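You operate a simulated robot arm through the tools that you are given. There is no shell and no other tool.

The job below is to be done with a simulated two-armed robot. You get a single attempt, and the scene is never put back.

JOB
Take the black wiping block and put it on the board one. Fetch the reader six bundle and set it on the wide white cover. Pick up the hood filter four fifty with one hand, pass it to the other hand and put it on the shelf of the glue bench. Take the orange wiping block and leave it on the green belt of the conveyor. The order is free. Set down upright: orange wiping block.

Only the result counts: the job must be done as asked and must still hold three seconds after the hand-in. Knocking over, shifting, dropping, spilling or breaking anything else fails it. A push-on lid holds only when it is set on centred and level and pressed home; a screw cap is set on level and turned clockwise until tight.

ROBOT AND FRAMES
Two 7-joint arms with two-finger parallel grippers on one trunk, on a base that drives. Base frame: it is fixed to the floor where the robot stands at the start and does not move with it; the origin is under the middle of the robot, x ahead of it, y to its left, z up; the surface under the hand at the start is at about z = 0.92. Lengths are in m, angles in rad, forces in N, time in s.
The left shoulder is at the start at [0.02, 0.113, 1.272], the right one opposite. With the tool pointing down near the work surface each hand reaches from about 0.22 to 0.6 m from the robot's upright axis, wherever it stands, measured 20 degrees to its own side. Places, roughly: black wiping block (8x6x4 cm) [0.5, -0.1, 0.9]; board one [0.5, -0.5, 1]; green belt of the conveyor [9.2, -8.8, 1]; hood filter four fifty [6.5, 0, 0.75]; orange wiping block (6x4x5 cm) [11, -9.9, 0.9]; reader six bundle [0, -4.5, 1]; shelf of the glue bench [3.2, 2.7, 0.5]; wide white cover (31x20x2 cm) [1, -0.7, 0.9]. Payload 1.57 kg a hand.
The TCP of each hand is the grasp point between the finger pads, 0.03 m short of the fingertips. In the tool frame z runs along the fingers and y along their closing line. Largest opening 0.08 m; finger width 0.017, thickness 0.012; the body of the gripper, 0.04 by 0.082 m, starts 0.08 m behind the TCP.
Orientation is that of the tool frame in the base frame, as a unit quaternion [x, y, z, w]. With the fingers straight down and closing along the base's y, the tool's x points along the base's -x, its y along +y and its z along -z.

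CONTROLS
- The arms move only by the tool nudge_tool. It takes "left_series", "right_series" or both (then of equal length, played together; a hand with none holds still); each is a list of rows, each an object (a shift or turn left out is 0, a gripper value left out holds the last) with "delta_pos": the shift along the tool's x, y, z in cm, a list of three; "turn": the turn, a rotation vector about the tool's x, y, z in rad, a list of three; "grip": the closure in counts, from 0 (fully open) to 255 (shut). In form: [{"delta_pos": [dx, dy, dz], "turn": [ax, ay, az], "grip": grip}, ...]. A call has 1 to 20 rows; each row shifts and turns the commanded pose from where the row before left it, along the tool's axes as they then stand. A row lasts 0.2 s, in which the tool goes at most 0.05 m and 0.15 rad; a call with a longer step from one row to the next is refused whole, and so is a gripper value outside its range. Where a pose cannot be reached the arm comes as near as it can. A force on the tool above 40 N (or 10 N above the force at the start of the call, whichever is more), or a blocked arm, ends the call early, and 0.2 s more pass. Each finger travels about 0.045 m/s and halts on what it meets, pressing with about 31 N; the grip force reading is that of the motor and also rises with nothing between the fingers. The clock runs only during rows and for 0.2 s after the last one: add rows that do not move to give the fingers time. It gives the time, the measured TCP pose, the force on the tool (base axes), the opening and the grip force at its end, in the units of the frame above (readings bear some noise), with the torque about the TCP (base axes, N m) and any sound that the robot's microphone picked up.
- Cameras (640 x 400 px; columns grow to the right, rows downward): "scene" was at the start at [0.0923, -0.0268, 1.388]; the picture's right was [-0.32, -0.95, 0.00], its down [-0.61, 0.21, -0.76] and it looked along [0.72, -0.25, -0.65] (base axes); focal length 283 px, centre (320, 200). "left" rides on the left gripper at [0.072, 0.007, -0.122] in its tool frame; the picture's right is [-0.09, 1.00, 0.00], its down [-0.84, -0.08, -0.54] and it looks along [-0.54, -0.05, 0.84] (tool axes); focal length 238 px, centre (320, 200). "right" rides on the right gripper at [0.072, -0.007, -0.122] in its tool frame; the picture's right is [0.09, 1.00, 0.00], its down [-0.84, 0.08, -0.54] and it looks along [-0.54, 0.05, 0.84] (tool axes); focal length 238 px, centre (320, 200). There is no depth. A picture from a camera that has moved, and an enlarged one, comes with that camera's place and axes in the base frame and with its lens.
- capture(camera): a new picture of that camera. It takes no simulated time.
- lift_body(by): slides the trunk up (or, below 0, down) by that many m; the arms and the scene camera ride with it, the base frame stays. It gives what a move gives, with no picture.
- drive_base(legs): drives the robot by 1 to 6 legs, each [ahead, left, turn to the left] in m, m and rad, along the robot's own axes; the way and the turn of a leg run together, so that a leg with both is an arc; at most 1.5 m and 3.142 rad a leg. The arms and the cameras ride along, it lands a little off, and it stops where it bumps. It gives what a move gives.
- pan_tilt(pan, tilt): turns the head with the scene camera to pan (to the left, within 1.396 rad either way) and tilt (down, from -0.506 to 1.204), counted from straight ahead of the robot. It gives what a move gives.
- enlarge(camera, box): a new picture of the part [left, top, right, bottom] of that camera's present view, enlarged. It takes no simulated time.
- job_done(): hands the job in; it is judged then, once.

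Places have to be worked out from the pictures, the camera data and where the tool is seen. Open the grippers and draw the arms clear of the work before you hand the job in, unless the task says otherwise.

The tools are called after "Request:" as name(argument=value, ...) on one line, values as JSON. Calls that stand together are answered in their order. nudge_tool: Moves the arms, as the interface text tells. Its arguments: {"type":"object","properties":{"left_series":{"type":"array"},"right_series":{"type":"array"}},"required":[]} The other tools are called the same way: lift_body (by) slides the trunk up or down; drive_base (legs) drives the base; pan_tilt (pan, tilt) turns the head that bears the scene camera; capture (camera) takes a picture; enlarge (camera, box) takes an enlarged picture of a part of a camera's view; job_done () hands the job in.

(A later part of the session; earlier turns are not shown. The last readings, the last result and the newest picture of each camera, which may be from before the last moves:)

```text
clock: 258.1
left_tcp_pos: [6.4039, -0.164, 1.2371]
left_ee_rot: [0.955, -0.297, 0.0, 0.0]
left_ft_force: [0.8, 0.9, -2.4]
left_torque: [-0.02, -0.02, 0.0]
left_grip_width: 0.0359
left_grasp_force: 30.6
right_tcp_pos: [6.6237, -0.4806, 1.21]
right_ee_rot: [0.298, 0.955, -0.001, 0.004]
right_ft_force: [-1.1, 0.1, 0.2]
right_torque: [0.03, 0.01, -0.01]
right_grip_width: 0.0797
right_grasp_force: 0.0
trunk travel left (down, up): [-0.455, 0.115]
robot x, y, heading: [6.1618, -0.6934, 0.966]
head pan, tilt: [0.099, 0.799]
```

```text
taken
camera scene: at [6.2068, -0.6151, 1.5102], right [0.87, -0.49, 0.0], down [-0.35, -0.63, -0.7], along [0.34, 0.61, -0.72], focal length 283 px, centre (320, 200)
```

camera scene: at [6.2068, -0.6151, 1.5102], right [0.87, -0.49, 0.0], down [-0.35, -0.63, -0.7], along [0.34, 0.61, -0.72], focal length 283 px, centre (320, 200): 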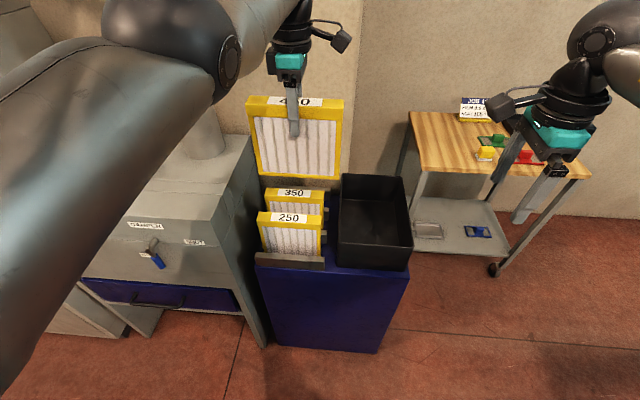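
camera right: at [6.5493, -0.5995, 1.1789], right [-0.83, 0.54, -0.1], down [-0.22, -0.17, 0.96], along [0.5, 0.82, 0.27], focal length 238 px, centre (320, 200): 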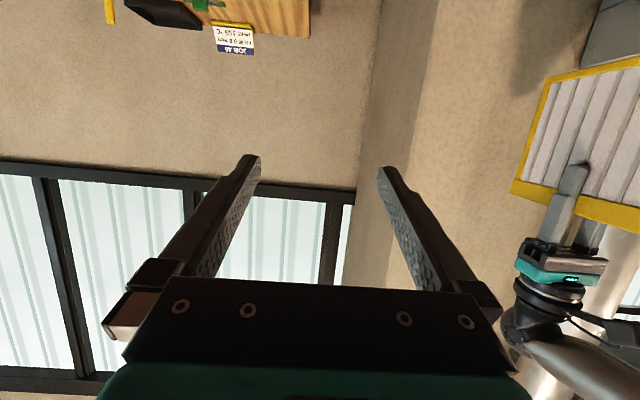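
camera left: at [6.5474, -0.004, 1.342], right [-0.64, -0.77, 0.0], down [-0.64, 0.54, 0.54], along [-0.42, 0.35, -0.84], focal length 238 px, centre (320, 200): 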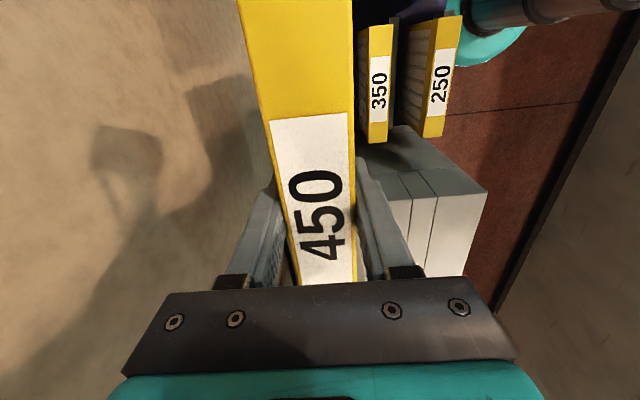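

The right hand is yawed with its fingers closing fore-and-aft. Now I tilt it so it points inward to the left.

Request:
nudge_tool(right_series=[{"turn": [0, 0.143, 0]}, {"turn": [0, 0.143, 0]}, {"turn": [0, 0.143, 0]}, {"turn": [0, 0.143, 0]}, {"turn": [0, 0.143, 0]}, {"turn": [0, 0.143, 0]}, {"turn": [0, 0.143, 0]}, {"turn": [0, 0.143, 0]}, {}])

Request:
capture(camera="scene")

Request:
capture(camera="right")

```text
clock: 260.1
left_tcp_pos: [6.4044, -0.1641, 1.2365]
left_ee_rot: [0.955, -0.297, -0.001, 0.001]
left_ft_force: [0.2, 0.1, -2.0]
left_torque: [0.04, 0.02, 0.04]
left_grip_width: 0.0358
left_grasp_force: 31.8
right_tcp_pos: [6.6244, -0.4805, 1.21]
right_ee_rot: [0.25, 0.804, 0.161, -0.514]
right_ft_force: [0.2, 0.0, -0.1]
right_torque: [0.03, 0.0, 0.0]
right_grip_width: 0.0799
right_grasp_force: 0.0
trunk travel left (down, up): [-0.455, 0.115]
robot x, y, heading: [6.1615, -0.6982, 0.961]
head pan, tilt: [0.099, 0.799]
```

```text
taken
camera scene: at [6.2066, -0.6152, 1.5102], right [0.87, -0.49, 0.0], down [-0.35, -0.63, -0.7], along [0.34, 0.61, -0.72], focal length 283 px, centre (320, 200)
```

scene: 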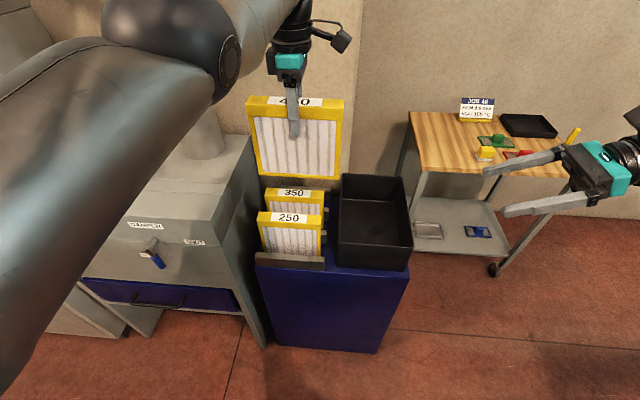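

```text
taken
camera right: at [6.6866, -0.5326, 1.3263], right [0.53, 0.84, 0.08], down [0.74, -0.42, -0.53], along [-0.41, 0.35, -0.84], focal length 238 px, centre (320, 200)
```

right: 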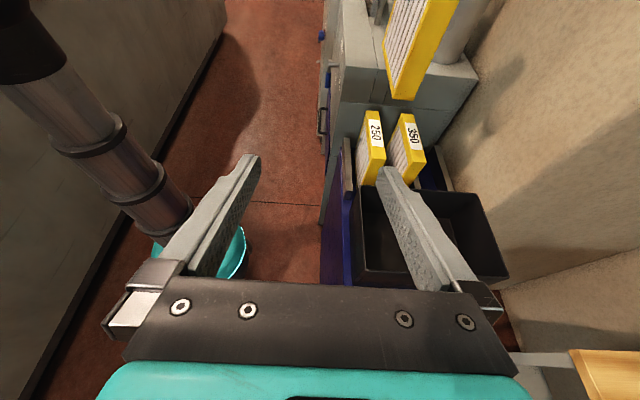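

The inward-pointing pose works (65° tilt). I bring the filter closer with the left hand and move the right hand toward the pre-grasp position at the filter's right edge.

Request:
nudge_tool(left_series=[{"delta_pos": [0, 4, 0]}, {"delta_pos": [0, 4, 0]}, {"delta_pos": [0, 4, 0]}, {}, {}], right_series=[{"delta_pos": [4.2, 1.5, 0]}, {"delta_pos": [4.2, 0, 0]}, {"delta_pos": [0, 0, 4.7]}, {"delta_pos": [0, 0, 4.7]}, {}])

Request:
capture(camera="scene")

Request:
capture(camera="right")

```text
clock: 261.4
left_tcp_pos: [6.4112, -0.174, 1.242]
left_ee_rot: [0.955, -0.297, -0.001, 0.002]
left_ft_force: [-0.1, 0.1, -2.2]
left_torque: [0.01, 0.0, -0.02]
left_grip_width: 0.0358
left_grasp_force: 31.0
left hand out of reach, approached as far as the arm can: row 1, 2, 3
right_tcp_pos: [6.5328, -0.4006, 1.2448]
right_ee_rot: [0.25, 0.805, 0.16, -0.514]
right_ft_force: [-0.8, -0.6, -0.6]
right_torque: [-0.01, -0.03, 0.01]
right_grip_width: 0.0804
right_grasp_force: 0.0
trunk travel left (down, up): [-0.455, 0.115]
robot x, y, heading: [6.1611, -0.6941, 0.969]
head pan, tilt: [0.099, 0.799]
```

```text
taken
camera scene: at [6.2072, -0.6156, 1.5102], right [0.87, -0.49, 0.0], down [-0.35, -0.63, -0.7], along [0.34, 0.61, -0.72], focal length 283 px, centre (320, 200)
```

scene: 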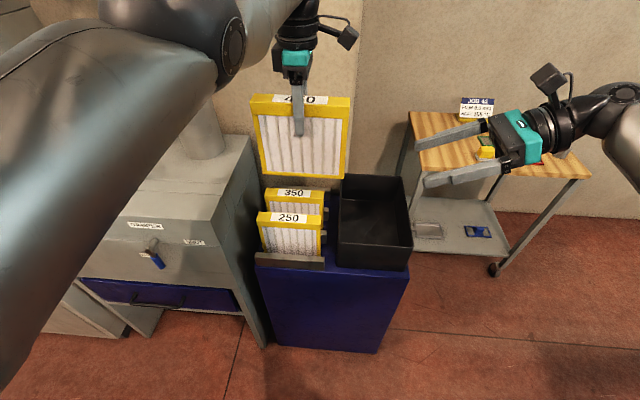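

```text
taken
camera right: at [6.5958, -0.4515, 1.3612], right [0.53, 0.84, 0.08], down [0.74, -0.42, -0.53], along [-0.41, 0.34, -0.84], focal length 238 px, centre (320, 200)
```

right: 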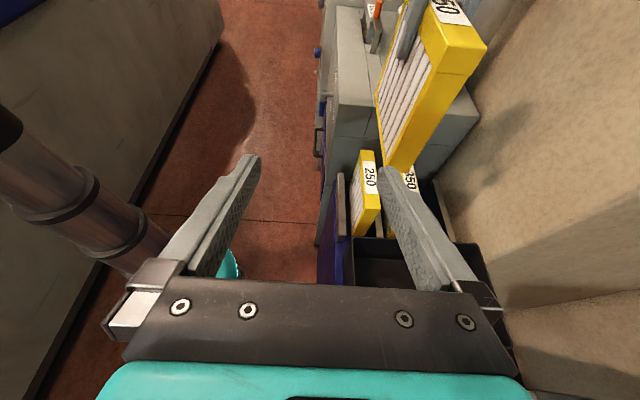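

The left arm is at a joint limit for moving straight back; I try moving it to its left side and back in smaller steps.

Request:
nudge_tool(left_series=[{"delta_pos": [-3, 0, 0]}, {"delta_pos": [-3, 0, 0]}, {"delta_pos": [-3, 1, 0]}, {"delta_pos": [0, 3, 0]}, {"delta_pos": [0, 3, 0]}, {}])

```text
clock: 262.8
left_tcp_pos: [6.3407, -0.1166, 1.2477]
left_ee_rot: [0.955, -0.298, -0.001, 0.002]
left_ft_force: [0.3, 0.2, -1.9]
left_torque: [0.03, 0.01, 0.01]
left_grip_width: 0.0358
left_grasp_force: 30.9
left hand out of reach, approached as far as the arm can: row 1, 3, 4, 5
right_tcp_pos: [6.5343, -0.4002, 1.2431]
right_ee_rot: [0.25, 0.805, 0.16, -0.514]
right_ft_force: [-0.5, -0.3, 0.1]
right_torque: [0.03, 0.0, 0.0]
right_grip_width: 0.0798
right_grasp_force: 0.0
trunk travel left (down, up): [-0.455, 0.115]
robot x, y, heading: [6.1599, -0.6913, 0.961]
head pan, tilt: [0.099, 0.799]
```

Still stuck at 0.575 m ahead. I rotate the left hand to its neutral yaw, pull it back there, and then see.

Request:
nudge_tool(left_series=[{"turn": [0, 0, 0.143]}, {"turn": [0, 0, 0.143]}, {"turn": [0, 0, 0.143]}, {"turn": [0, 0, 0.143]}, {"turn": [0, 0, 0.143]}, {"turn": [0, 0, 0.143]}, {"turn": [0, 0, 0.143]}, {"turn": [0, 0, 0.143]}, {"turn": [0, 0, 0.143]}, {"turn": [0, 0, 0.143]}, {"turn": [0, 0, 0.14]}, {"delta_pos": [3, 0, 0]}, {"delta_pos": [3, 0, 0]}, {"delta_pos": [3, 0, 0]}, {"delta_pos": [3, 0, 0]}, {}])

Request:
capture(camera="scene")

```text
clock: 266.1
left_tcp_pos: [6.3422, -0.1171, 1.2468]
left_ee_rot: [-0.466, 0.885, 0.0, -0.001]
left_ft_force: [0.4, 0.0, -1.9]
left_torque: [-0.03, -0.01, -0.02]
left_grip_width: 0.0356
left_grasp_force: 31.0
left hand out of reach, approached as far as the arm can: row 12, 13, 14, 15
right_tcp_pos: [6.5338, -0.3998, 1.2436]
right_ee_rot: [0.25, 0.805, 0.16, -0.514]
right_ft_force: [0.4, 0.7, -0.2]
right_torque: [0.01, -0.03, 0.02]
right_grip_width: 0.0796
right_grasp_force: 0.1
trunk travel left (down, up): [-0.455, 0.115]
robot x, y, heading: [6.1587, -0.6915, 0.963]
head pan, tilt: [0.099, 0.799]
```

```text
taken
camera scene: at [6.2068, -0.6151, 1.5102], right [0.87, -0.49, 0.0], down [-0.35, -0.63, -0.7], along [0.34, 0.61, -0.72], focal length 283 px, centre (320, 200)
```

scene: 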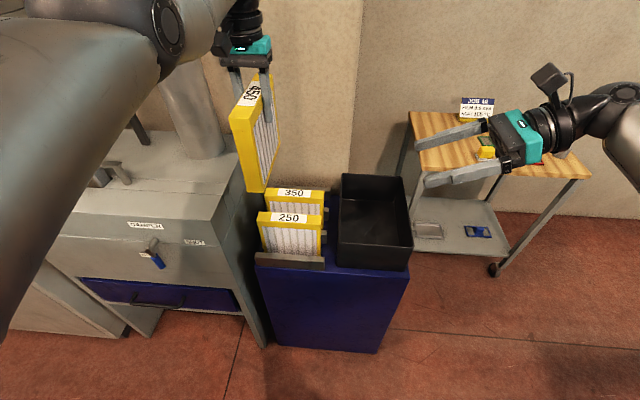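

Request:
nudge_tool(left_series=[{"delta_pos": [0, 0, 3]}, {"delta_pos": [0, 0, 3]}, {"delta_pos": [0, 0, 3]}, {"delta_pos": [2, 0, 0]}, {"delta_pos": [2, 0, 0]}, {}])

```text
clock: 267.6
left_tcp_pos: [6.3409, -0.1146, 1.1575]
left_ee_rot: [-0.466, 0.885, 0.0, 0.0]
left_ft_force: [0.5, -0.2, -2.7]
left_torque: [0.0, 0.04, -0.02]
left_grip_width: 0.0359
left_grasp_force: 31.2
left hand out of reach, approached as far as the arm can: row 2, 4, 5
right_tcp_pos: [6.5329, -0.3994, 1.2441]
right_ee_rot: [0.251, 0.805, 0.16, -0.514]
right_ft_force: [0.1, 0.5, -1.0]
right_torque: [0.02, 0.0, 0.01]
right_grip_width: 0.0798
right_grasp_force: 0.1
trunk travel left (down, up): [-0.455, 0.115]
robot x, y, heading: [6.158, -0.6962, 0.97]
head pan, tilt: [0.099, 0.799]
```

Lowering works but pulling back does not; I try moving outward to the left first and then back.

Request:
nudge_tool(left_series=[{"delta_pos": [0, 3, 0]}, {"delta_pos": [0, 3, 0]}, {"delta_pos": [0, 3, 0]}, {"delta_pos": [2, 0, 0]}, {"delta_pos": [2, 0, 0]}, {"delta_pos": [2, 0, 0]}, {}])

Request:
capture(camera="scene")

```text
clock: 269.1
left_tcp_pos: [6.2334, -0.118, 1.1591]
left_ee_rot: [-0.466, 0.885, 0.001, -0.003]
left_ft_force: [0.2, 0.1, -1.8]
left_torque: [-0.02, 0.02, 0.02]
left_grip_width: 0.036
left_grasp_force: 30.8
left hand out of reach, approached as far as the arm can: row 3
right_tcp_pos: [6.536, -0.4007, 1.2445]
right_ee_rot: [0.25, 0.805, 0.159, -0.513]
right_ft_force: [1.0, 0.0, -0.4]
right_torque: [0.0, 0.01, 0.01]
right_grip_width: 0.0801
right_grasp_force: 0.0
trunk travel left (down, up): [-0.455, 0.115]
robot x, y, heading: [6.1602, -0.6953, 0.962]
head pan, tilt: [0.099, 0.799]
```

```text
taken
camera scene: at [6.2084, -0.6154, 1.5102], right [0.87, -0.49, 0.0], down [-0.35, -0.63, -0.7], along [0.34, 0.61, -0.72], focal length 283 px, centre (320, 200)
```

scene: 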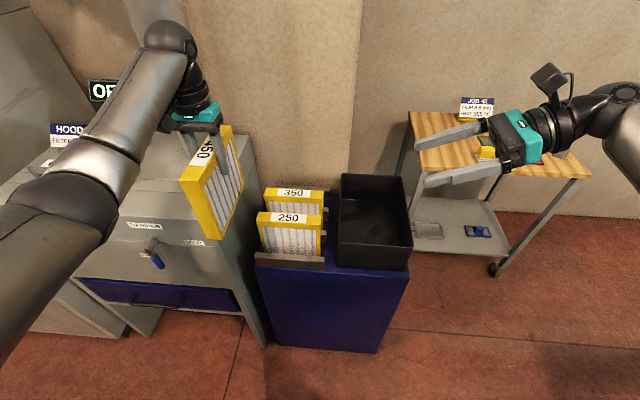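

The arm has flipped back to a good elbow posture. I raise, bring the filter closer and inward, and turn it sideways again.

Request:
nudge_tool(left_series=[{"delta_pos": [3, 0, -2]}, {"delta_pos": [3, 0, -2]}, {"delta_pos": [3, -2, -2]}, {"delta_pos": [0, -3, -2]}, {"delta_pos": [0, -3, 0]}, {}])

Request:
nudge_tool(left_series=[{"turn": [0, 0, -0.143]}, {"turn": [0, 0, -0.143]}, {"turn": [0, 0, -0.143]}, {"turn": [0, 0, -0.143]}, {"turn": [0, 0, -0.143]}, {"turn": [0, 0, -0.143]}, {"turn": [0, 0, -0.143]}, {"turn": [0, 0, -0.143]}, {"turn": [0, 0, -0.143]}, {"turn": [0, 0, -0.143]}, {"turn": [0, 0, -0.14]}, {}])

Request:
capture(camera="scene")

```text
clock: 270.6
left_tcp_pos: [6.2477, -0.2349, 1.2361]
left_ee_rot: [-0.466, 0.885, 0.0, 0.0]
left_ft_force: [1.3, -0.1, -1.9]
left_torque: [-0.02, -0.02, -0.01]
left_grip_width: 0.0357
left_grasp_force: 30.9
right_tcp_pos: [6.5336, -0.3991, 1.2446]
right_ee_rot: [0.251, 0.805, 0.16, -0.513]
right_ft_force: [-0.4, -0.1, 0.6]
right_torque: [0.04, -0.05, -0.02]
right_grip_width: 0.0802
right_grasp_force: 0.0
trunk travel left (down, up): [-0.455, 0.115]
robot x, y, heading: [6.1607, -0.6918, 0.958]
head pan, tilt: [0.099, 0.799]
```

```text
clock: 273.1
left_tcp_pos: [6.2477, -0.237, 1.2368]
left_ee_rot: [0.955, -0.297, 0.0, 0.0]
left_ft_force: [-0.7, 0.4, -2.3]
left_torque: [-0.01, 0.0, 0.0]
left_grip_width: 0.0357
left_grasp_force: 30.9
right_tcp_pos: [6.5321, -0.4007, 1.2451]
right_ee_rot: [0.251, 0.805, 0.16, -0.513]
right_ft_force: [0.4, 0.6, 0.0]
right_torque: [0.01, 0.0, 0.03]
right_grip_width: 0.0799
right_grasp_force: 0.0
trunk travel left (down, up): [-0.455, 0.115]
robot x, y, heading: [6.162, -0.6955, 0.962]
head pan, tilt: [0.099, 0.799]
```

```text
taken
camera scene: at [6.2068, -0.6152, 1.5102], right [0.87, -0.49, 0.0], down [-0.35, -0.63, -0.7], along [0.34, 0.61, -0.72], focal length 283 px, centre (320, 200)
```

scene: 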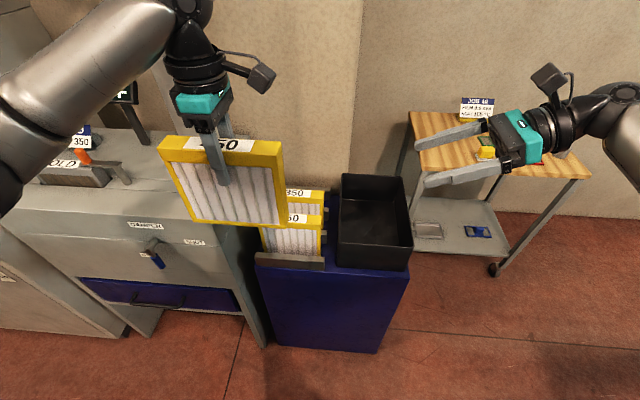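

The filter is now held at ahead 0.425 m, left 0.19 m. I move the right hand to the pre-grasp point beside the filter's right edge.

Request:
nudge_tool(right_series=[{"delta_pos": [1.9, -1.35, 0]}, {"delta_pos": [1.9, -1.35, 0]}, {"delta_pos": [0, 0, 4.3]}, {"delta_pos": [0, 0, 4.3]}, {"delta_pos": [0, 0, 4.3]}, {"delta_pos": [0, 0, 4.2]}, {}])

Request:
capture(camera="scene")

Request:
capture(camera="right")

```text
clock: 274.8
left_tcp_pos: [6.2486, -0.2374, 1.2379]
left_ee_rot: [0.955, -0.298, 0.0, 0.001]
left_ft_force: [0.0, -0.6, -1.8]
left_torque: [0.01, 0.0, -0.01]
left_grip_width: 0.0359
left_grasp_force: 31.3
right_tcp_pos: [6.3759, -0.3281, 1.2078]
right_ee_rot: [0.252, 0.805, 0.161, -0.513]
right_ft_force: [-0.8, -0.3, 0.2]
right_torque: [-0.04, 0.01, 0.01]
right_grip_width: 0.08
right_grasp_force: 0.0
trunk travel left (down, up): [-0.455, 0.115]
robot x, y, heading: [6.1573, -0.6958, 0.963]
head pan, tilt: [0.099, 0.799]
```

```text
taken
camera scene: at [6.2071, -0.6156, 1.5102], right [0.87, -0.49, 0.0], down [-0.35, -0.63, -0.7], along [0.34, 0.61, -0.72], focal length 283 px, centre (320, 200)
```

scene: 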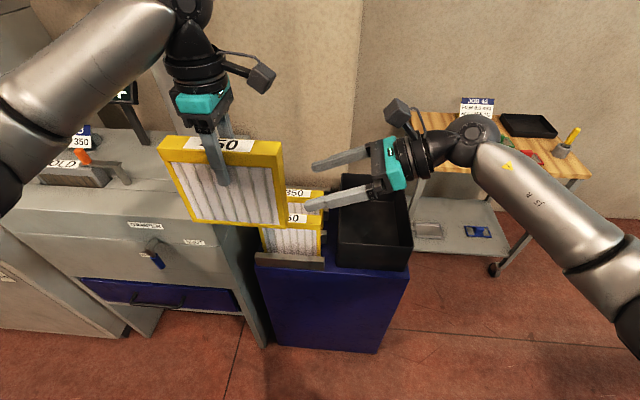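

```text
taken
camera right: at [6.4387, -0.3788, 1.3249], right [0.53, 0.84, 0.08], down [0.74, -0.42, -0.53], along [-0.41, 0.35, -0.84], focal length 238 px, centre (320, 200)
```

right: 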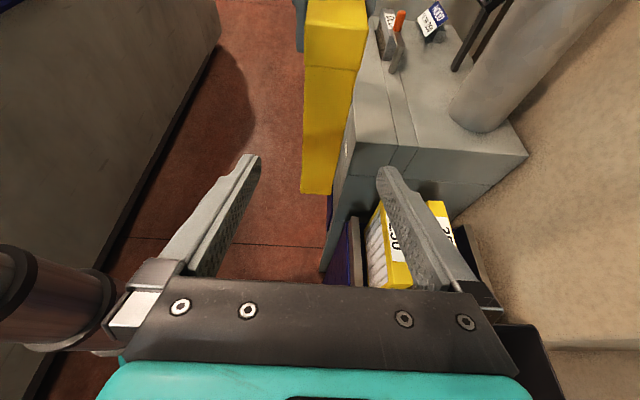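

The filter's edge lies between the right fingers. I advance 10 cm along the tool axis.

Request:
nudge_tool(right_series=[{"delta_pos": [0, 0, 3]}, {"delta_pos": [0, 0, 3]}, {"delta_pos": [0, 0, 2.5]}, {}])

Request:
capture(camera="scene")

Request:
capture(camera="right")

```text
clock: 275.8
left_tcp_pos: [6.2458, -0.2371, 1.238]
left_ee_rot: [0.955, -0.298, 0.0, 0.002]
left_ft_force: [1.4, -0.8, -2.4]
left_torque: [-0.02, 0.0, -0.01]
left_grip_width: 0.0356
left_grasp_force: 30.3
right_tcp_pos: [6.3138, -0.2837, 1.1728]
right_ee_rot: [0.251, 0.805, 0.16, -0.513]
right_ft_force: [0.0, 1.1, -0.2]
right_torque: [0.02, -0.01, -0.02]
right_grip_width: 0.0802
right_grasp_force: 0.0
trunk travel left (down, up): [-0.455, 0.115]
robot x, y, heading: [6.1616, -0.6937, 0.962]
head pan, tilt: [0.099, 0.799]
```

```text
taken
camera scene: at [6.2071, -0.6155, 1.5102], right [0.87, -0.49, 0.0], down [-0.35, -0.63, -0.7], along [0.34, 0.61, -0.72], focal length 283 px, centre (320, 200)
```

scene: 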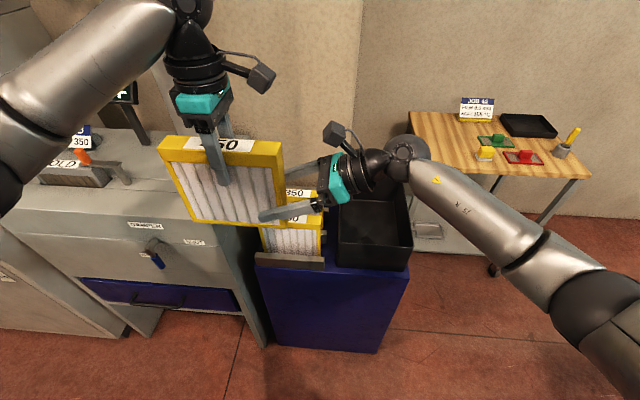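

```text
taken
camera right: at [6.376, -0.3347, 1.29], right [0.53, 0.84, 0.08], down [0.74, -0.42, -0.53], along [-0.41, 0.34, -0.84], focal length 238 px, centre (320, 200)
```

right: 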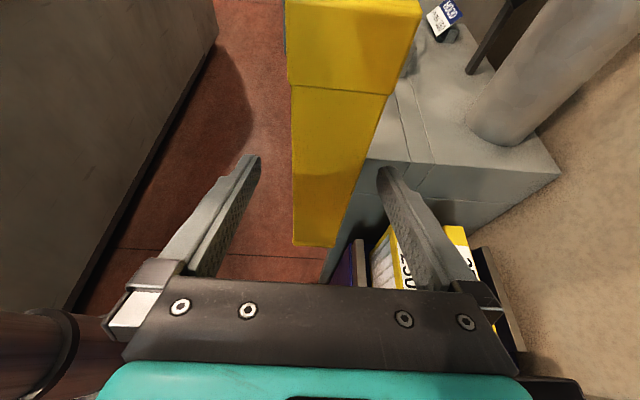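

I go another 1.8 cm in and close the right gripper.

Request:
nudge_tool(right_series=[{"delta_pos": [0, 0, 1.8]}, {}, {"grip": 255}, {}, {}, {}, {}])

Request:
capture(camera="scene")

Request:
capture(camera="right")

```text
clock: 277.4
left_tcp_pos: [6.2465, -0.2381, 1.2367]
left_ee_rot: [0.954, -0.298, 0.0, 0.002]
left_ft_force: [-3.5, -7.1, -1.1]
left_torque: [-0.25, 0.05, -0.53]
left_grip_width: 0.0361
left_grasp_force: 30.7
right_tcp_pos: [6.2998, -0.2749, 1.165]
right_ee_rot: [0.252, 0.805, 0.161, -0.512]
right_ft_force: [2.4, 6.2, -0.2]
right_torque: [-0.31, 0.04, 0.06]
right_grip_width: 0.0358
right_grasp_force: 30.9
trunk travel left (down, up): [-0.455, 0.115]
robot x, y, heading: [6.1589, -0.6924, 0.965]
head pan, tilt: [0.099, 0.799]
```

```text
taken
camera scene: at [6.2067, -0.6151, 1.5102], right [0.87, -0.49, 0.0], down [-0.35, -0.63, -0.7], along [0.34, 0.61, -0.72], focal length 283 px, centre (320, 200)
```

scene: 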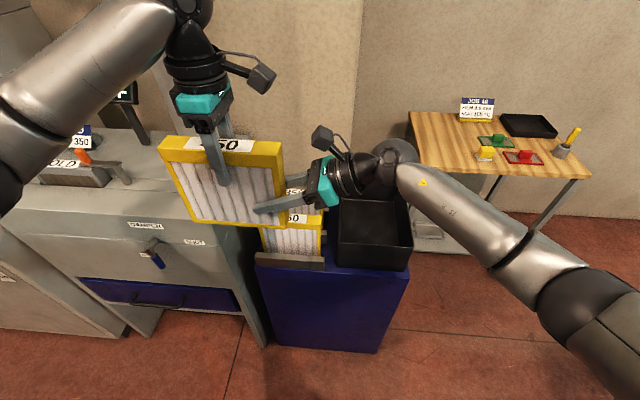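

```text
taken
camera right: at [6.3629, -0.3253, 1.282], right [0.54, 0.84, 0.08], down [0.74, -0.42, -0.53], along [-0.41, 0.35, -0.84], focal length 238 px, centre (320, 200)
```

right: 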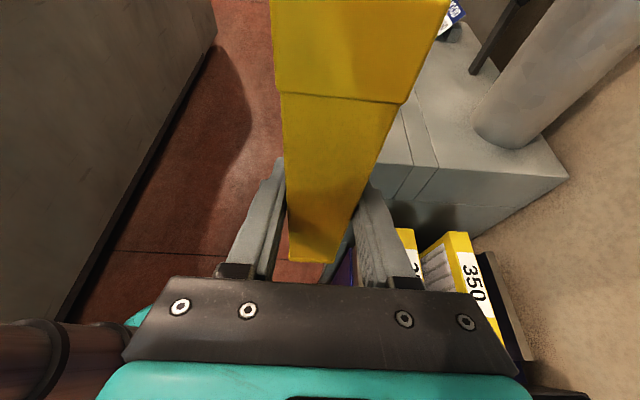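

Both hands hold the filter (each 3.6 cm). I open the left gripper and lift the left hand away.

Request:
nudge_tool(left_series=[{"grip": 0}, {}, {}, {"delta_pos": [0, 0, -2]}, {"delta_pos": [0, 0, -4]}, {"delta_pos": [0, 0, -4]}, {"delta_pos": [-3, 0, 0]}, {"delta_pos": [-3, 0, 0]}, {}])

Request:
capture(camera="scene")

Request:
capture(camera="right")

```text
clock: 279.4
left_tcp_pos: [6.1971, -0.2029, 1.34]
left_ee_rot: [0.955, -0.297, 0.001, 0.0]
left_ft_force: [-0.5, -0.7, -0.5]
left_torque: [0.01, -0.01, -0.01]
left_grip_width: 0.0801
left_grasp_force: 0.0
right_tcp_pos: [6.2998, -0.2744, 1.1647]
right_ee_rot: [0.251, 0.805, 0.16, -0.513]
right_ft_force: [0.4, -0.2, 0.1]
right_torque: [-0.09, -0.11, 0.02]
right_grip_width: 0.0358
right_grasp_force: 30.5
trunk travel left (down, up): [-0.455, 0.115]
robot x, y, heading: [6.1614, -0.6932, 0.961]
head pan, tilt: [0.099, 0.799]
```

```text
taken
camera scene: at [6.2071, -0.6151, 1.5102], right [0.87, -0.49, 0.0], down [-0.35, -0.63, -0.7], along [0.34, 0.61, -0.72], focal length 283 px, centre (320, 200)
```

scene: 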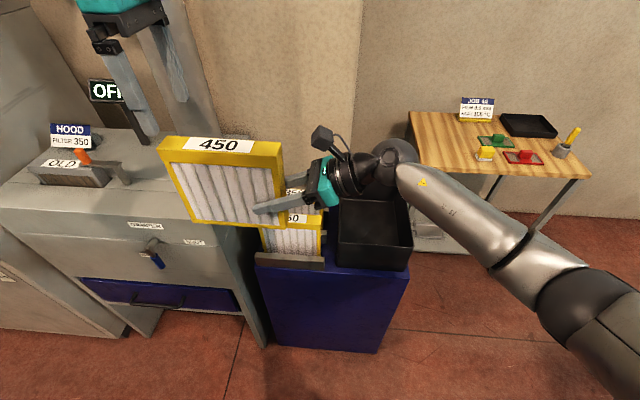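

```text
taken
camera right: at [6.3627, -0.3255, 1.282], right [0.53, 0.84, 0.08], down [0.74, -0.42, -0.53], along [-0.41, 0.34, -0.84], focal length 238 px, centre (320, 200)
```

right: 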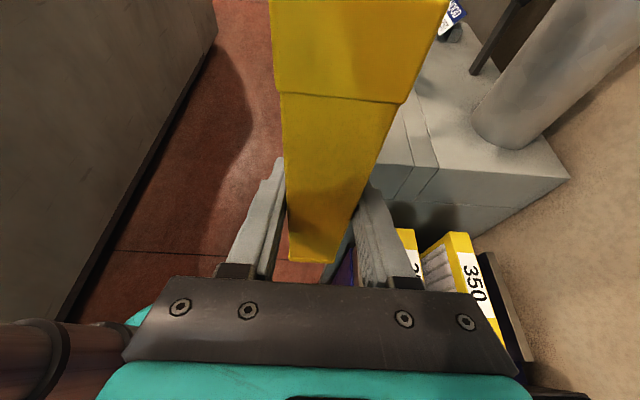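

The handover is done: the right hand alone holds the filter. I now rotate the right hand about the vertical so that it points ahead-left, for inserting the filter into the shelf.

Request:
nudge_tool(right_series=[{"turn": [-0.1187, 0, 0.055]}, {"turn": [-0.1187, 0, 0.055]}, {"turn": [-0.1187, 0, 0.055]}, {"turn": [-0.1187, 0, 0.055]}, {"turn": [-0.1187, 0, 0.055]}, {"turn": [-0.1187, 0, 0.055]}, {}])

Request:
capture(camera="scene")

```text
clock: 280.9
left_tcp_pos: [6.1986, -0.2028, 1.3409]
left_ee_rot: [0.955, -0.297, -0.001, 0.001]
left_ft_force: [0.1, 0.3, -0.2]
left_torque: [0.0, 0.02, 0.0]
left_grip_width: 0.0802
left_grasp_force: 0.0
right_tcp_pos: [6.2982, -0.2736, 1.1637]
right_ee_rot: [0.519, 0.656, 0.343, -0.427]
right_ft_force: [1.3, 0.2, -2.5]
right_torque: [-0.18, -0.05, 0.02]
right_grip_width: 0.0357
right_grasp_force: 30.9
right hand out of reach, approached as far as the arm can: row 6
trunk travel left (down, up): [-0.455, 0.115]
robot x, y, heading: [6.1609, -0.6964, 0.962]
head pan, tilt: [0.099, 0.799]
```

```text
taken
camera scene: at [6.2083, -0.6149, 1.5101], right [0.87, -0.49, 0.0], down [-0.35, -0.63, -0.7], along [0.34, 0.61, -0.72], focal length 283 px, centre (320, 200)
```

scene: 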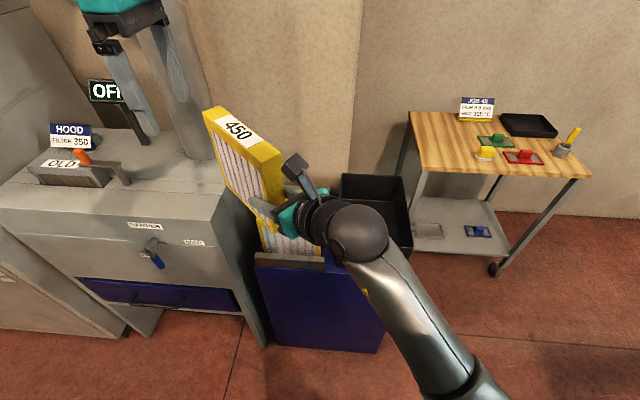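

The right hand now points 48° left of ahead. I bring the left hand in close, turn to face along the corridor, and back out the way I came.

Request:
drive_base(legs=[[0, 0, -1.559]])

Request:
pan_tilt(pan=0.0, tilt=0.6)

Request:
capture(camera="scene")

```text
clock: 285.2
left_tcp_pos: [6.651, -0.7289, 1.3401]
left_ee_rot: [-0.468, 0.884, 0.0, -0.001]
left_ft_force: [0.2, -0.1, 0.6]
left_torque: [0.01, -0.03, 0.0]
left_grip_width: 0.08
left_grasp_force: 0.0
right_tcp_pos: [6.5807, -0.8285, 1.1641]
right_ee_rot: [0.83, 0.101, 0.545, -0.062]
right_ft_force: [0.0, 0.2, -1.7]
right_torque: [-0.03, 0.14, -0.03]
right_grip_width: 0.0359
right_grasp_force: 31.4
trunk travel left (down, up): [-0.455, 0.115]
robot x, y, heading: [6.1599, -0.6942, -0.603]
head pan, tilt: [0.099, 0.799]
```

```text
clock: 285.9
left_tcp_pos: [6.6517, -0.7291, 1.34]
left_ee_rot: [-0.467, 0.884, 0.0, -0.001]
left_ft_force: [-0.1, 0.4, -0.4]
left_torque: [-0.02, 0.0, 0.01]
left_grip_width: 0.0799
left_grasp_force: 0.0
right_tcp_pos: [6.5808, -0.8292, 1.1637]
right_ee_rot: [0.831, 0.102, 0.543, -0.063]
right_ft_force: [0.6, -0.1, -2.2]
right_torque: [-0.02, 0.17, 0.01]
right_grip_width: 0.0358
right_grasp_force: 31.6
trunk travel left (down, up): [-0.455, 0.115]
robot x, y, heading: [6.1605, -0.697, -0.598]
head pan, tilt: [0.0, 0.6]
```

```text
taken
camera scene: at [6.2432, -0.7496, 1.527], right [-0.57, -0.82, 0.0], down [-0.47, 0.32, -0.82], along [0.68, -0.47, -0.57], focal length 283 px, centre (320, 200)
```

scene: 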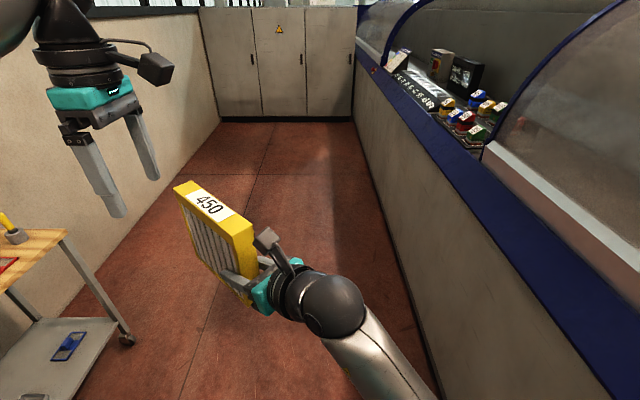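

I move the right hand more to the middle of the robot and the left hand up and inward, so the robot is narrow for the corridor.

Request:
nudge_tool(left_series=[{"delta_pos": [0, 0, -3]}, {"delta_pos": [0, 0, -3]}, {"delta_pos": [3, 0, 0]}, {"delta_pos": [3, 0, 0]}, {}], right_series=[{"delta_pos": [-1.25, 2.85, -2.9]}, {"delta_pos": [-1.25, 2.85, -2.9]}, {"delta_pos": [-1.25, 2.85, -2.9]}, {"delta_pos": [-1.25, 2.85, -2.9]}, {}])

Request:
drive_base(legs=[[-0.1, -0.08, 0], [-1.2, 0, 0]])

Request:
capture(camera="scene")

```text
clock: 287.1
left_tcp_pos: [6.6174, -0.7786, 1.3996]
left_ee_rot: [-0.469, 0.883, 0.001, -0.001]
left_ft_force: [0.8, 0.9, -0.6]
left_torque: [-0.03, 0.01, 0.02]
left_grip_width: 0.08
left_grasp_force: 0.1
right_tcp_pos: [6.4867, -0.9673, 1.1645]
right_ee_rot: [0.83, 0.102, 0.545, -0.063]
right_ft_force: [-0.7, 0.0, -3.4]
right_torque: [-0.03, 0.18, 0.01]
right_grip_width: 0.0356
right_grasp_force: 31.0
trunk travel left (down, up): [-0.455, 0.115]
robot x, y, heading: [6.1584, -0.6959, -0.598]
head pan, tilt: [0.0, 0.6]
```

```text
clock: 294.0
left_tcp_pos: [5.5081, -0.1158, 1.4001]
left_ee_rot: [-0.467, 0.885, 0.0, -0.001]
left_ft_force: [-0.1, -0.1, -0.4]
left_torque: [0.0, -0.01, -0.01]
left_grip_width: 0.0798
left_grasp_force: 0.0
right_tcp_pos: [5.377, -0.3058, 1.1645]
right_ee_rot: [0.83, 0.101, 0.545, -0.062]
right_ft_force: [-0.2, -0.1, -2.5]
right_torque: [-0.04, 0.14, 0.01]
right_grip_width: 0.0359
right_grasp_force: 30.8
trunk travel left (down, up): [-0.455, 0.115]
robot x, y, heading: [5.0524, -0.0275, -0.604]
head pan, tilt: [0.0, 0.6]
```

```text
taken
camera scene: at [5.1334, -0.0851, 1.5271], right [-0.57, -0.82, 0.0], down [-0.47, 0.32, -0.83], along [0.68, -0.47, -0.56], focal length 283 px, centre (320, 200)
```

scene: 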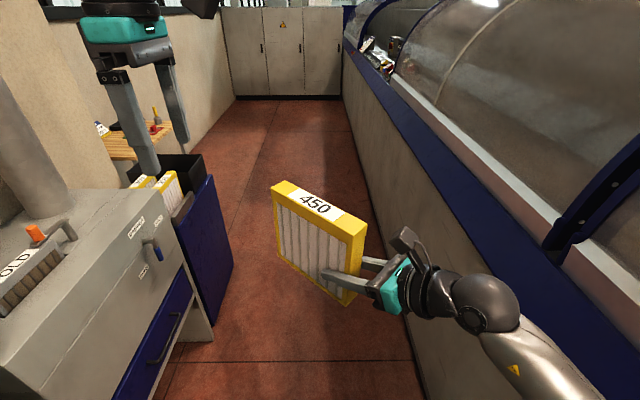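

Good progress. I keep backing along the corridor.

Request:
drive_base(legs=[[-1.3, 0, 0.01]])

Request:
capture(camera="scene")

```text
clock: 300.6
left_tcp_pos: [4.4192, 0.6229, 1.3997]
left_ee_rot: [-0.484, 0.875, 0.0, 0.0]
left_ft_force: [-0.1, 0.3, 0.1]
left_torque: [-0.03, 0.0, 0.0]
left_grip_width: 0.0799
left_grasp_force: 0.0
right_tcp_pos: [4.2944, 0.4292, 1.1626]
right_ee_rot: [0.828, 0.116, 0.544, -0.072]
right_ft_force: [0.1, -0.2, -2.0]
right_torque: [-0.03, 0.23, 0.01]
right_grip_width: 0.0356
right_grasp_force: 31.0
trunk travel left (down, up): [-0.455, 0.115]
robot x, y, heading: [3.9591, 0.6911, -0.56]
head pan, tilt: [0.0, 0.6]
```

```text
taken
camera scene: at [4.0437, 0.6386, 1.5271], right [-0.53, -0.84, 0.0], down [-0.48, 0.3, -0.83], along [0.7, -0.44, -0.56], focal length 283 px, centre (320, 200)
```

scene: 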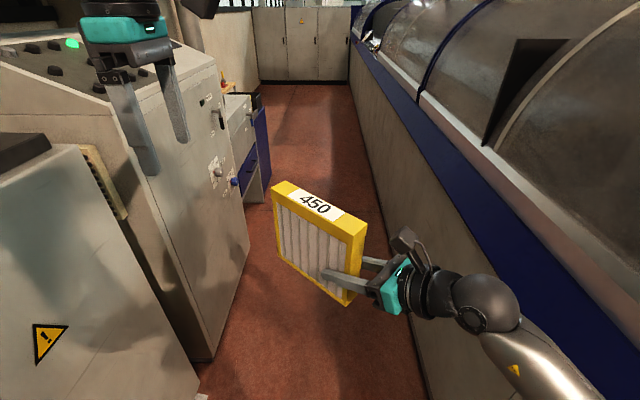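

Request:
drive_base(legs=[[-0.95, 0.036, 0]])

Request:
pan_tilt(pan=1.3, tilt=0.6)

Request:
capture(camera="scene")

```text
clock: 305.5
left_tcp_pos: [3.6413, 1.1578, 1.4012]
left_ee_rot: [-0.489, 0.872, 0.0, 0.0]
left_ft_force: [-0.3, 0.7, -0.4]
left_torque: [-0.03, -0.01, -0.01]
left_grip_width: 0.0801
left_grasp_force: 0.0
right_tcp_pos: [3.5206, 0.9623, 1.1633]
right_ee_rot: [0.828, 0.121, 0.542, -0.076]
right_ft_force: [-0.6, 0.5, -2.5]
right_torque: [-0.09, 0.16, 0.0]
right_grip_width: 0.0357
right_grasp_force: 31.4
trunk travel left (down, up): [-0.455, 0.115]
robot x, y, heading: [3.1804, 1.2179, -0.55]
head pan, tilt: [0.0, 0.6]
```

```text
clock: 307.0
left_tcp_pos: [3.642, 1.1555, 1.3992]
left_ee_rot: [-0.489, 0.872, 0.001, -0.001]
left_ft_force: [-0.1, 0.4, 0.5]
left_torque: [0.02, 0.01, -0.02]
left_grip_width: 0.0802
left_grasp_force: 0.0
right_tcp_pos: [3.5216, 0.9605, 1.1629]
right_ee_rot: [0.827, 0.121, 0.543, -0.075]
right_ft_force: [0.1, -0.1, -1.2]
right_torque: [-0.05, 0.15, -0.04]
right_grip_width: 0.0359
right_grasp_force: 30.8
trunk travel left (down, up): [-0.455, 0.115]
robot x, y, heading: [3.181, 1.2179, -0.553]
head pan, tilt: [1.3, 0.6]
```

```text
taken
camera scene: at [3.2569, 1.275, 1.5271], right [0.68, -0.73, 0.0], down [-0.41, -0.38, -0.83], along [0.61, 0.56, -0.56], focal length 283 px, centre (320, 200)
```

scene: 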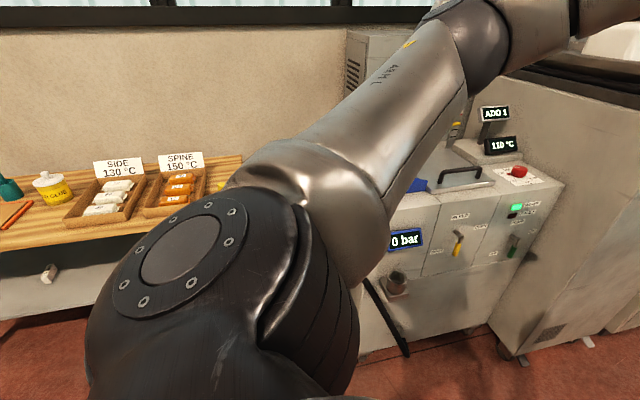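

I back further until in front of the glue bench and turn to face it.

Request:
drive_base(legs=[[-0.75, 0.043, 0], [0, 0, 1.5]])

Request:
pan_tilt(pan=0.0, tilt=0.7)

Request:
capture(camera="scene")

```text
clock: 314.6
left_tcp_pos: [2.6665, 2.1006, 1.4]
left_ee_rot: [0.952, -0.306, 0.0, 0.001]
left_ft_force: [-0.6, -0.2, -0.4]
left_torque: [0.0, 0.01, 0.02]
left_grip_width: 0.08
left_grasp_force: 0.0
right_tcp_pos: [2.8514, 1.9661, 1.1643]
right_ee_rot: [0.524, 0.651, 0.347, -0.424]
right_ft_force: [1.1, 0.4, -3.0]
right_torque: [-0.16, -0.03, 0.01]
right_grip_width: 0.0357
right_grasp_force: 31.1
trunk travel left (down, up): [-0.455, 0.115]
robot x, y, heading: [2.5663, 1.6434, 0.947]
head pan, tilt: [1.3, 0.6]
```

```text
clock: 316.1
left_tcp_pos: [2.6674, 2.1009, 1.4004]
left_ee_rot: [0.952, -0.307, 0.0, 0.001]
left_ft_force: [0.7, 0.7, -0.5]
left_torque: [-0.03, -0.02, 0.03]
left_grip_width: 0.0796
left_grasp_force: 0.0
right_tcp_pos: [2.8518, 1.9656, 1.1635]
right_ee_rot: [0.524, 0.652, 0.346, -0.425]
right_ft_force: [-0.2, 0.8, -1.4]
right_torque: [-0.14, -0.04, 0.03]
right_grip_width: 0.0357
right_grasp_force: 30.5
trunk travel left (down, up): [-0.455, 0.115]
robot x, y, heading: [2.5725, 1.646, 0.942]
head pan, tilt: [0.0, 0.7]
```

```text
taken
camera scene: at [2.6274, 1.7229, 1.5185], right [0.81, -0.59, 0.0], down [-0.38, -0.52, -0.76], along [0.45, 0.62, -0.64], focal length 283 px, centre (320, 200)
```

scene: 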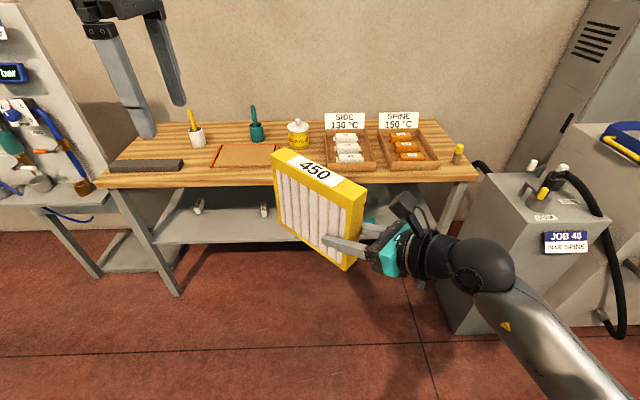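

The shelf is the grey one under the wooden top, with a few small things on it. I lower the trunk to look under the bench top.

Request:
lift_body(by=-0.45)

Request:
pan_tilt(pan=0.0, tilt=0.45)

Request:
capture(camera="scene")

Request:
capture(camera="left")

```text
refused: -0.45 is not a number from -0.4 to 0.4
```

```text
clock: 316.9
left_tcp_pos: [2.6655, 2.1007, 1.401]
left_ee_rot: [0.952, -0.306, 0.0, 0.001]
left_ft_force: [-0.8, 0.0, 0.4]
left_torque: [0.0, -0.03, -0.01]
left_grip_width: 0.0801
left_grasp_force: 0.1
right_tcp_pos: [2.8521, 1.9649, 1.1639]
right_ee_rot: [0.525, 0.652, 0.347, -0.423]
right_ft_force: [-1.1, -0.4, -1.9]
right_torque: [-0.16, -0.06, 0.01]
right_grip_width: 0.0355
right_grasp_force: 30.9
trunk travel left (down, up): [-0.455, 0.115]
robot x, y, heading: [2.5708, 1.6445, 0.938]
head pan, tilt: [0.0, 0.45]
```

```text
taken
camera scene: at [2.6316, 1.7285, 1.5406], right [0.81, -0.59, 0.0], down [-0.26, -0.35, -0.9], along [0.53, 0.73, -0.44], focal length 283 px, centre (320, 200)
```

scene: 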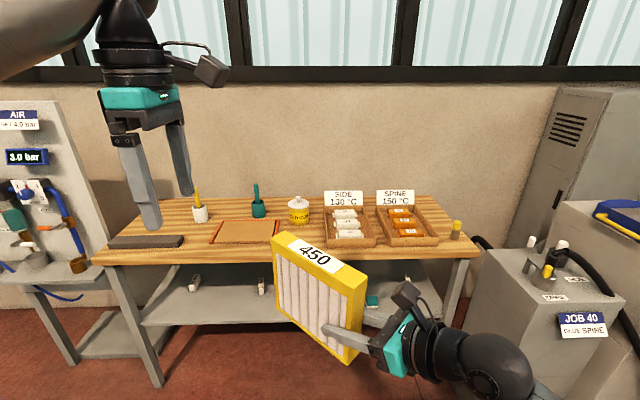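

```text
taken
camera left: at [2.7201, 2.055, 1.5213], right [-0.66, -0.76, 0.0], down [-0.63, 0.55, 0.54], along [-0.41, 0.35, -0.84], focal length 238 px, centre (320, 200)
```

left: 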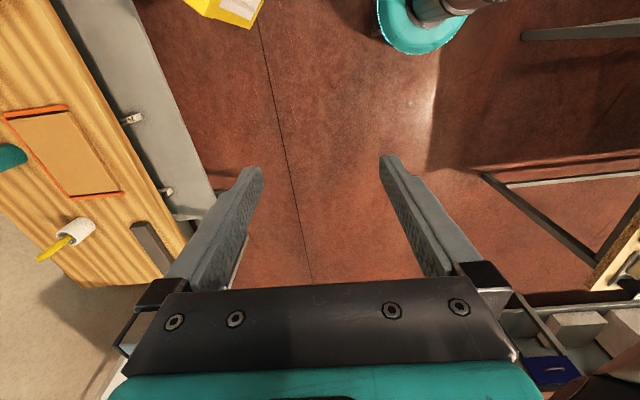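

Request:
lift_body(by=-0.4)

Request:
capture(camera="scene")

Request:
capture(camera="right")

```text
clock: 320.7
left_tcp_pos: [2.6671, 2.1003, 0.9994]
left_ee_rot: [0.952, -0.306, 0.0, 0.001]
left_ft_force: [0.5, 0.9, 0.5]
left_torque: [-0.02, 0.02, 0.01]
left_grip_width: 0.0801
left_grasp_force: 0.0
right_tcp_pos: [2.8519, 1.9645, 0.7643]
right_ee_rot: [0.525, 0.652, 0.347, -0.424]
right_ft_force: [-0.3, -0.6, -2.5]
right_torque: [-0.17, -0.06, -0.06]
right_grip_width: 0.036
right_grasp_force: 31.4
trunk travel left (down, up): [-0.055, 0.515]
robot x, y, heading: [2.5722, 1.6439, 0.948]
head pan, tilt: [0.0, 0.45]
```

```text
taken
camera scene: at [2.6315, 1.7284, 1.1407], right [0.81, -0.59, 0.0], down [-0.26, -0.35, -0.9], along [0.53, 0.73, -0.44], focal length 283 px, centre (320, 200)
```

scene: 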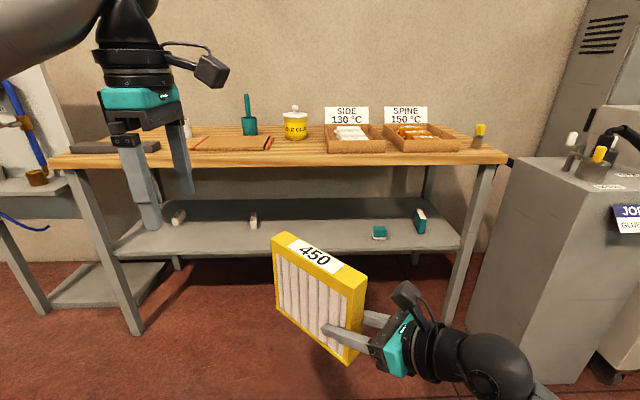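

```text
taken
camera right: at [2.8629, 1.8822, 0.8791], right [0.96, 0.25, 0.09], down [0.26, -0.8, -0.55], along [-0.06, 0.55, -0.83], focal length 238 px, centre (320, 200)
```

right: 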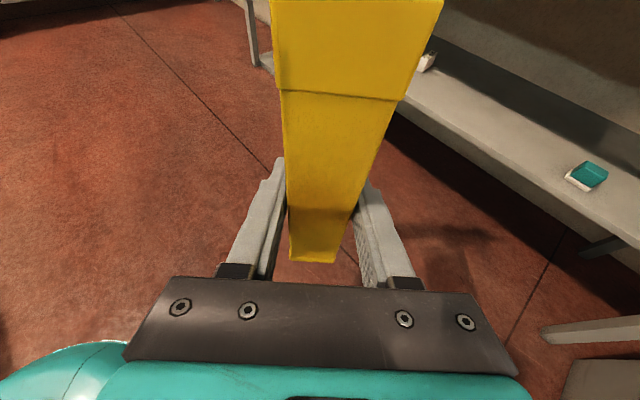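

The shelf is at z ≈ 0.49, front edge about 0.9 m from the robot's camera, with a free stretch in its middle. I raise the left hand out of the way and turn the robot so that the right tool points square to the bench.

Request:
nudge_tool(left_series=[{"delta_pos": [0, 0, -4.5]}, {"delta_pos": [0, 0, -4.5]}, {"delta_pos": [0, 0, -4.5]}, {"delta_pos": [0, 0, -4.5]}, {"delta_pos": [0, 0, -4.5]}, {}], right_series=[{"turn": [0, -0.023, 0]}, {}, {}, {}, {}, {}])

Request:
drive_base(legs=[[0, 0, -0.81]])

Request:
pan_tilt(pan=0.8, tilt=0.5)

Request:
capture(camera="scene")

```text
clock: 322.1
left_tcp_pos: [2.6526, 2.0797, 1.1736]
left_ee_rot: [0.952, -0.307, -0.001, 0.0]
left_ft_force: [0.6, 0.1, -0.6]
left_torque: [0.0, 0.0, -0.03]
left_grip_width: 0.08
left_grasp_force: 0.0
left hand out of reach, approached as far as the arm can: row 4, 5
right_tcp_pos: [2.8531, 1.9651, 0.7646]
right_ee_rot: [0.528, 0.657, 0.34, -0.417]
right_ft_force: [0.1, -0.2, -1.7]
right_torque: [-0.13, -0.04, 0.0]
right_grip_width: 0.0358
right_grasp_force: 31.0
trunk travel left (down, up): [-0.055, 0.515]
robot x, y, heading: [2.573, 1.6452, 0.948]
head pan, tilt: [0.0, 0.45]
```

```text
clock: 324.6
left_tcp_pos: [2.9409, 1.8866, 1.1736]
left_ee_rot: [0.756, -0.655, 0.0, -0.001]
left_ft_force: [0.1, -0.1, -0.4]
left_torque: [0.01, 0.01, 0.0]
left_grip_width: 0.08
left_grasp_force: 0.0
right_tcp_pos: [2.9972, 1.6622, 0.764]
right_ee_rot: [0.743, 0.398, 0.476, -0.251]
right_ft_force: [0.1, 0.3, -2.9]
right_torque: [-0.13, 0.1, 0.02]
right_grip_width: 0.0361
right_grasp_force: 31.5
trunk travel left (down, up): [-0.055, 0.515]
robot x, y, heading: [2.5712, 1.6441, 0.138]
head pan, tilt: [0.0, 0.45]
```

```text
clock: 325.8
left_tcp_pos: [2.9412, 1.8864, 1.1725]
left_ee_rot: [0.756, -0.654, 0.0, 0.0]
left_ft_force: [0.3, 0.0, -0.5]
left_torque: [-0.01, 0.0, -0.01]
left_grip_width: 0.0801
left_grasp_force: 0.0
right_tcp_pos: [2.9962, 1.6637, 0.7649]
right_ee_rot: [0.743, 0.398, 0.476, -0.251]
right_ft_force: [0.6, 0.1, -2.7]
right_torque: [-0.19, 0.09, 0.01]
right_grip_width: 0.0357
right_grasp_force: 30.9
trunk travel left (down, up): [-0.055, 0.515]
robot x, y, heading: [2.5692, 1.6451, 0.135]
head pan, tilt: [0.799, 0.499]
```

```text
taken
camera scene: at [2.6356, 1.7204, 1.1362], right [0.81, -0.59, 0.0], down [-0.28, -0.39, -0.88], along [0.52, 0.71, -0.48], focal length 283 px, centre (320, 200)
```

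scene: 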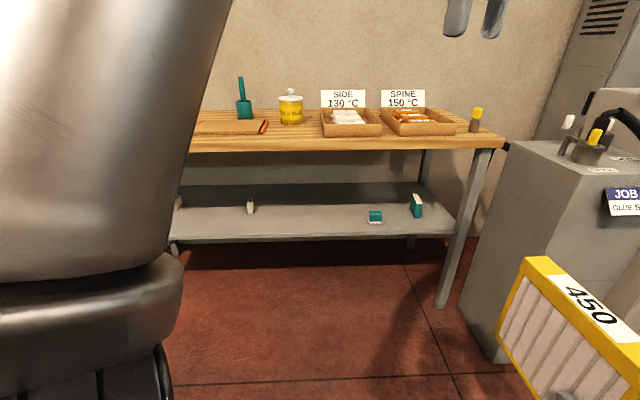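

The left arm's elbow is up high, well above the bench. I lower the right hand to shelf height in front of the bench.

Request:
lift_body(by=-0.05)

Request:
nudge_tool(right_series=[{"delta_pos": [-3.3, 0, 1.45]}, {"delta_pos": [-3.3, 0, 1.45]}, {"delta_pos": [-3.3, 0, 1.45]}, {}])

Request:
capture(camera="scene")

```text
clock: 326.7
left_tcp_pos: [2.9416, 1.887, 1.1244]
left_ee_rot: [0.756, -0.654, 0.0, 0.0]
left_ft_force: [-0.9, -0.2, -0.7]
left_torque: [0.02, 0.03, 0.01]
left_grip_width: 0.0802
left_grasp_force: 0.0
right_tcp_pos: [2.9955, 1.6621, 0.7146]
right_ee_rot: [0.744, 0.397, 0.477, -0.25]
right_ft_force: [-0.2, 0.4, -1.8]
right_torque: [-0.15, 0.1, 0.0]
right_grip_width: 0.0359
right_grasp_force: 30.7
trunk travel left (down, up): [-0.005, 0.565]
robot x, y, heading: [2.5728, 1.6422, 0.136]
head pan, tilt: [0.799, 0.499]
```

```text
clock: 327.7
left_tcp_pos: [2.9411, 1.8876, 1.1234]
left_ee_rot: [0.756, -0.654, 0.0, -0.001]
left_ft_force: [-0.6, -0.2, 0.1]
left_torque: [-0.05, -0.01, 0.02]
left_grip_width: 0.08
left_grasp_force: 0.0
right_tcp_pos: [2.9961, 1.6586, 0.6067]
right_ee_rot: [0.743, 0.398, 0.476, -0.25]
right_ft_force: [1.0, -0.1, -2.8]
right_torque: [-0.12, 0.07, 0.01]
right_grip_width: 0.0357
right_grasp_force: 31.0
trunk travel left (down, up): [-0.005, 0.565]
robot x, y, heading: [2.5694, 1.6465, 0.141]
head pan, tilt: [0.799, 0.499]
```

```text
taken
camera scene: at [2.6356, 1.7205, 1.0862], right [0.81, -0.59, 0.0], down [-0.28, -0.39, -0.88], along [0.52, 0.71, -0.48], focal length 283 px, centre (320, 200)
```

scene: 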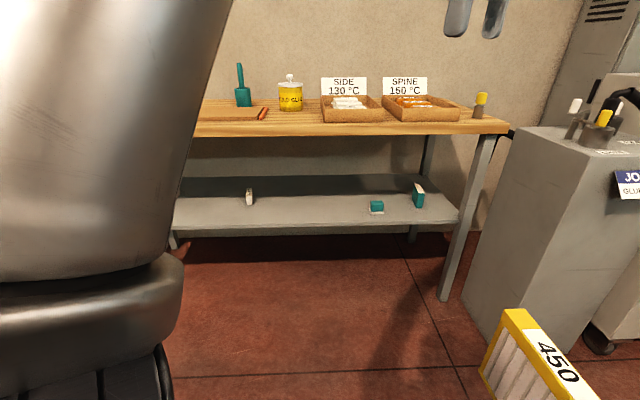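

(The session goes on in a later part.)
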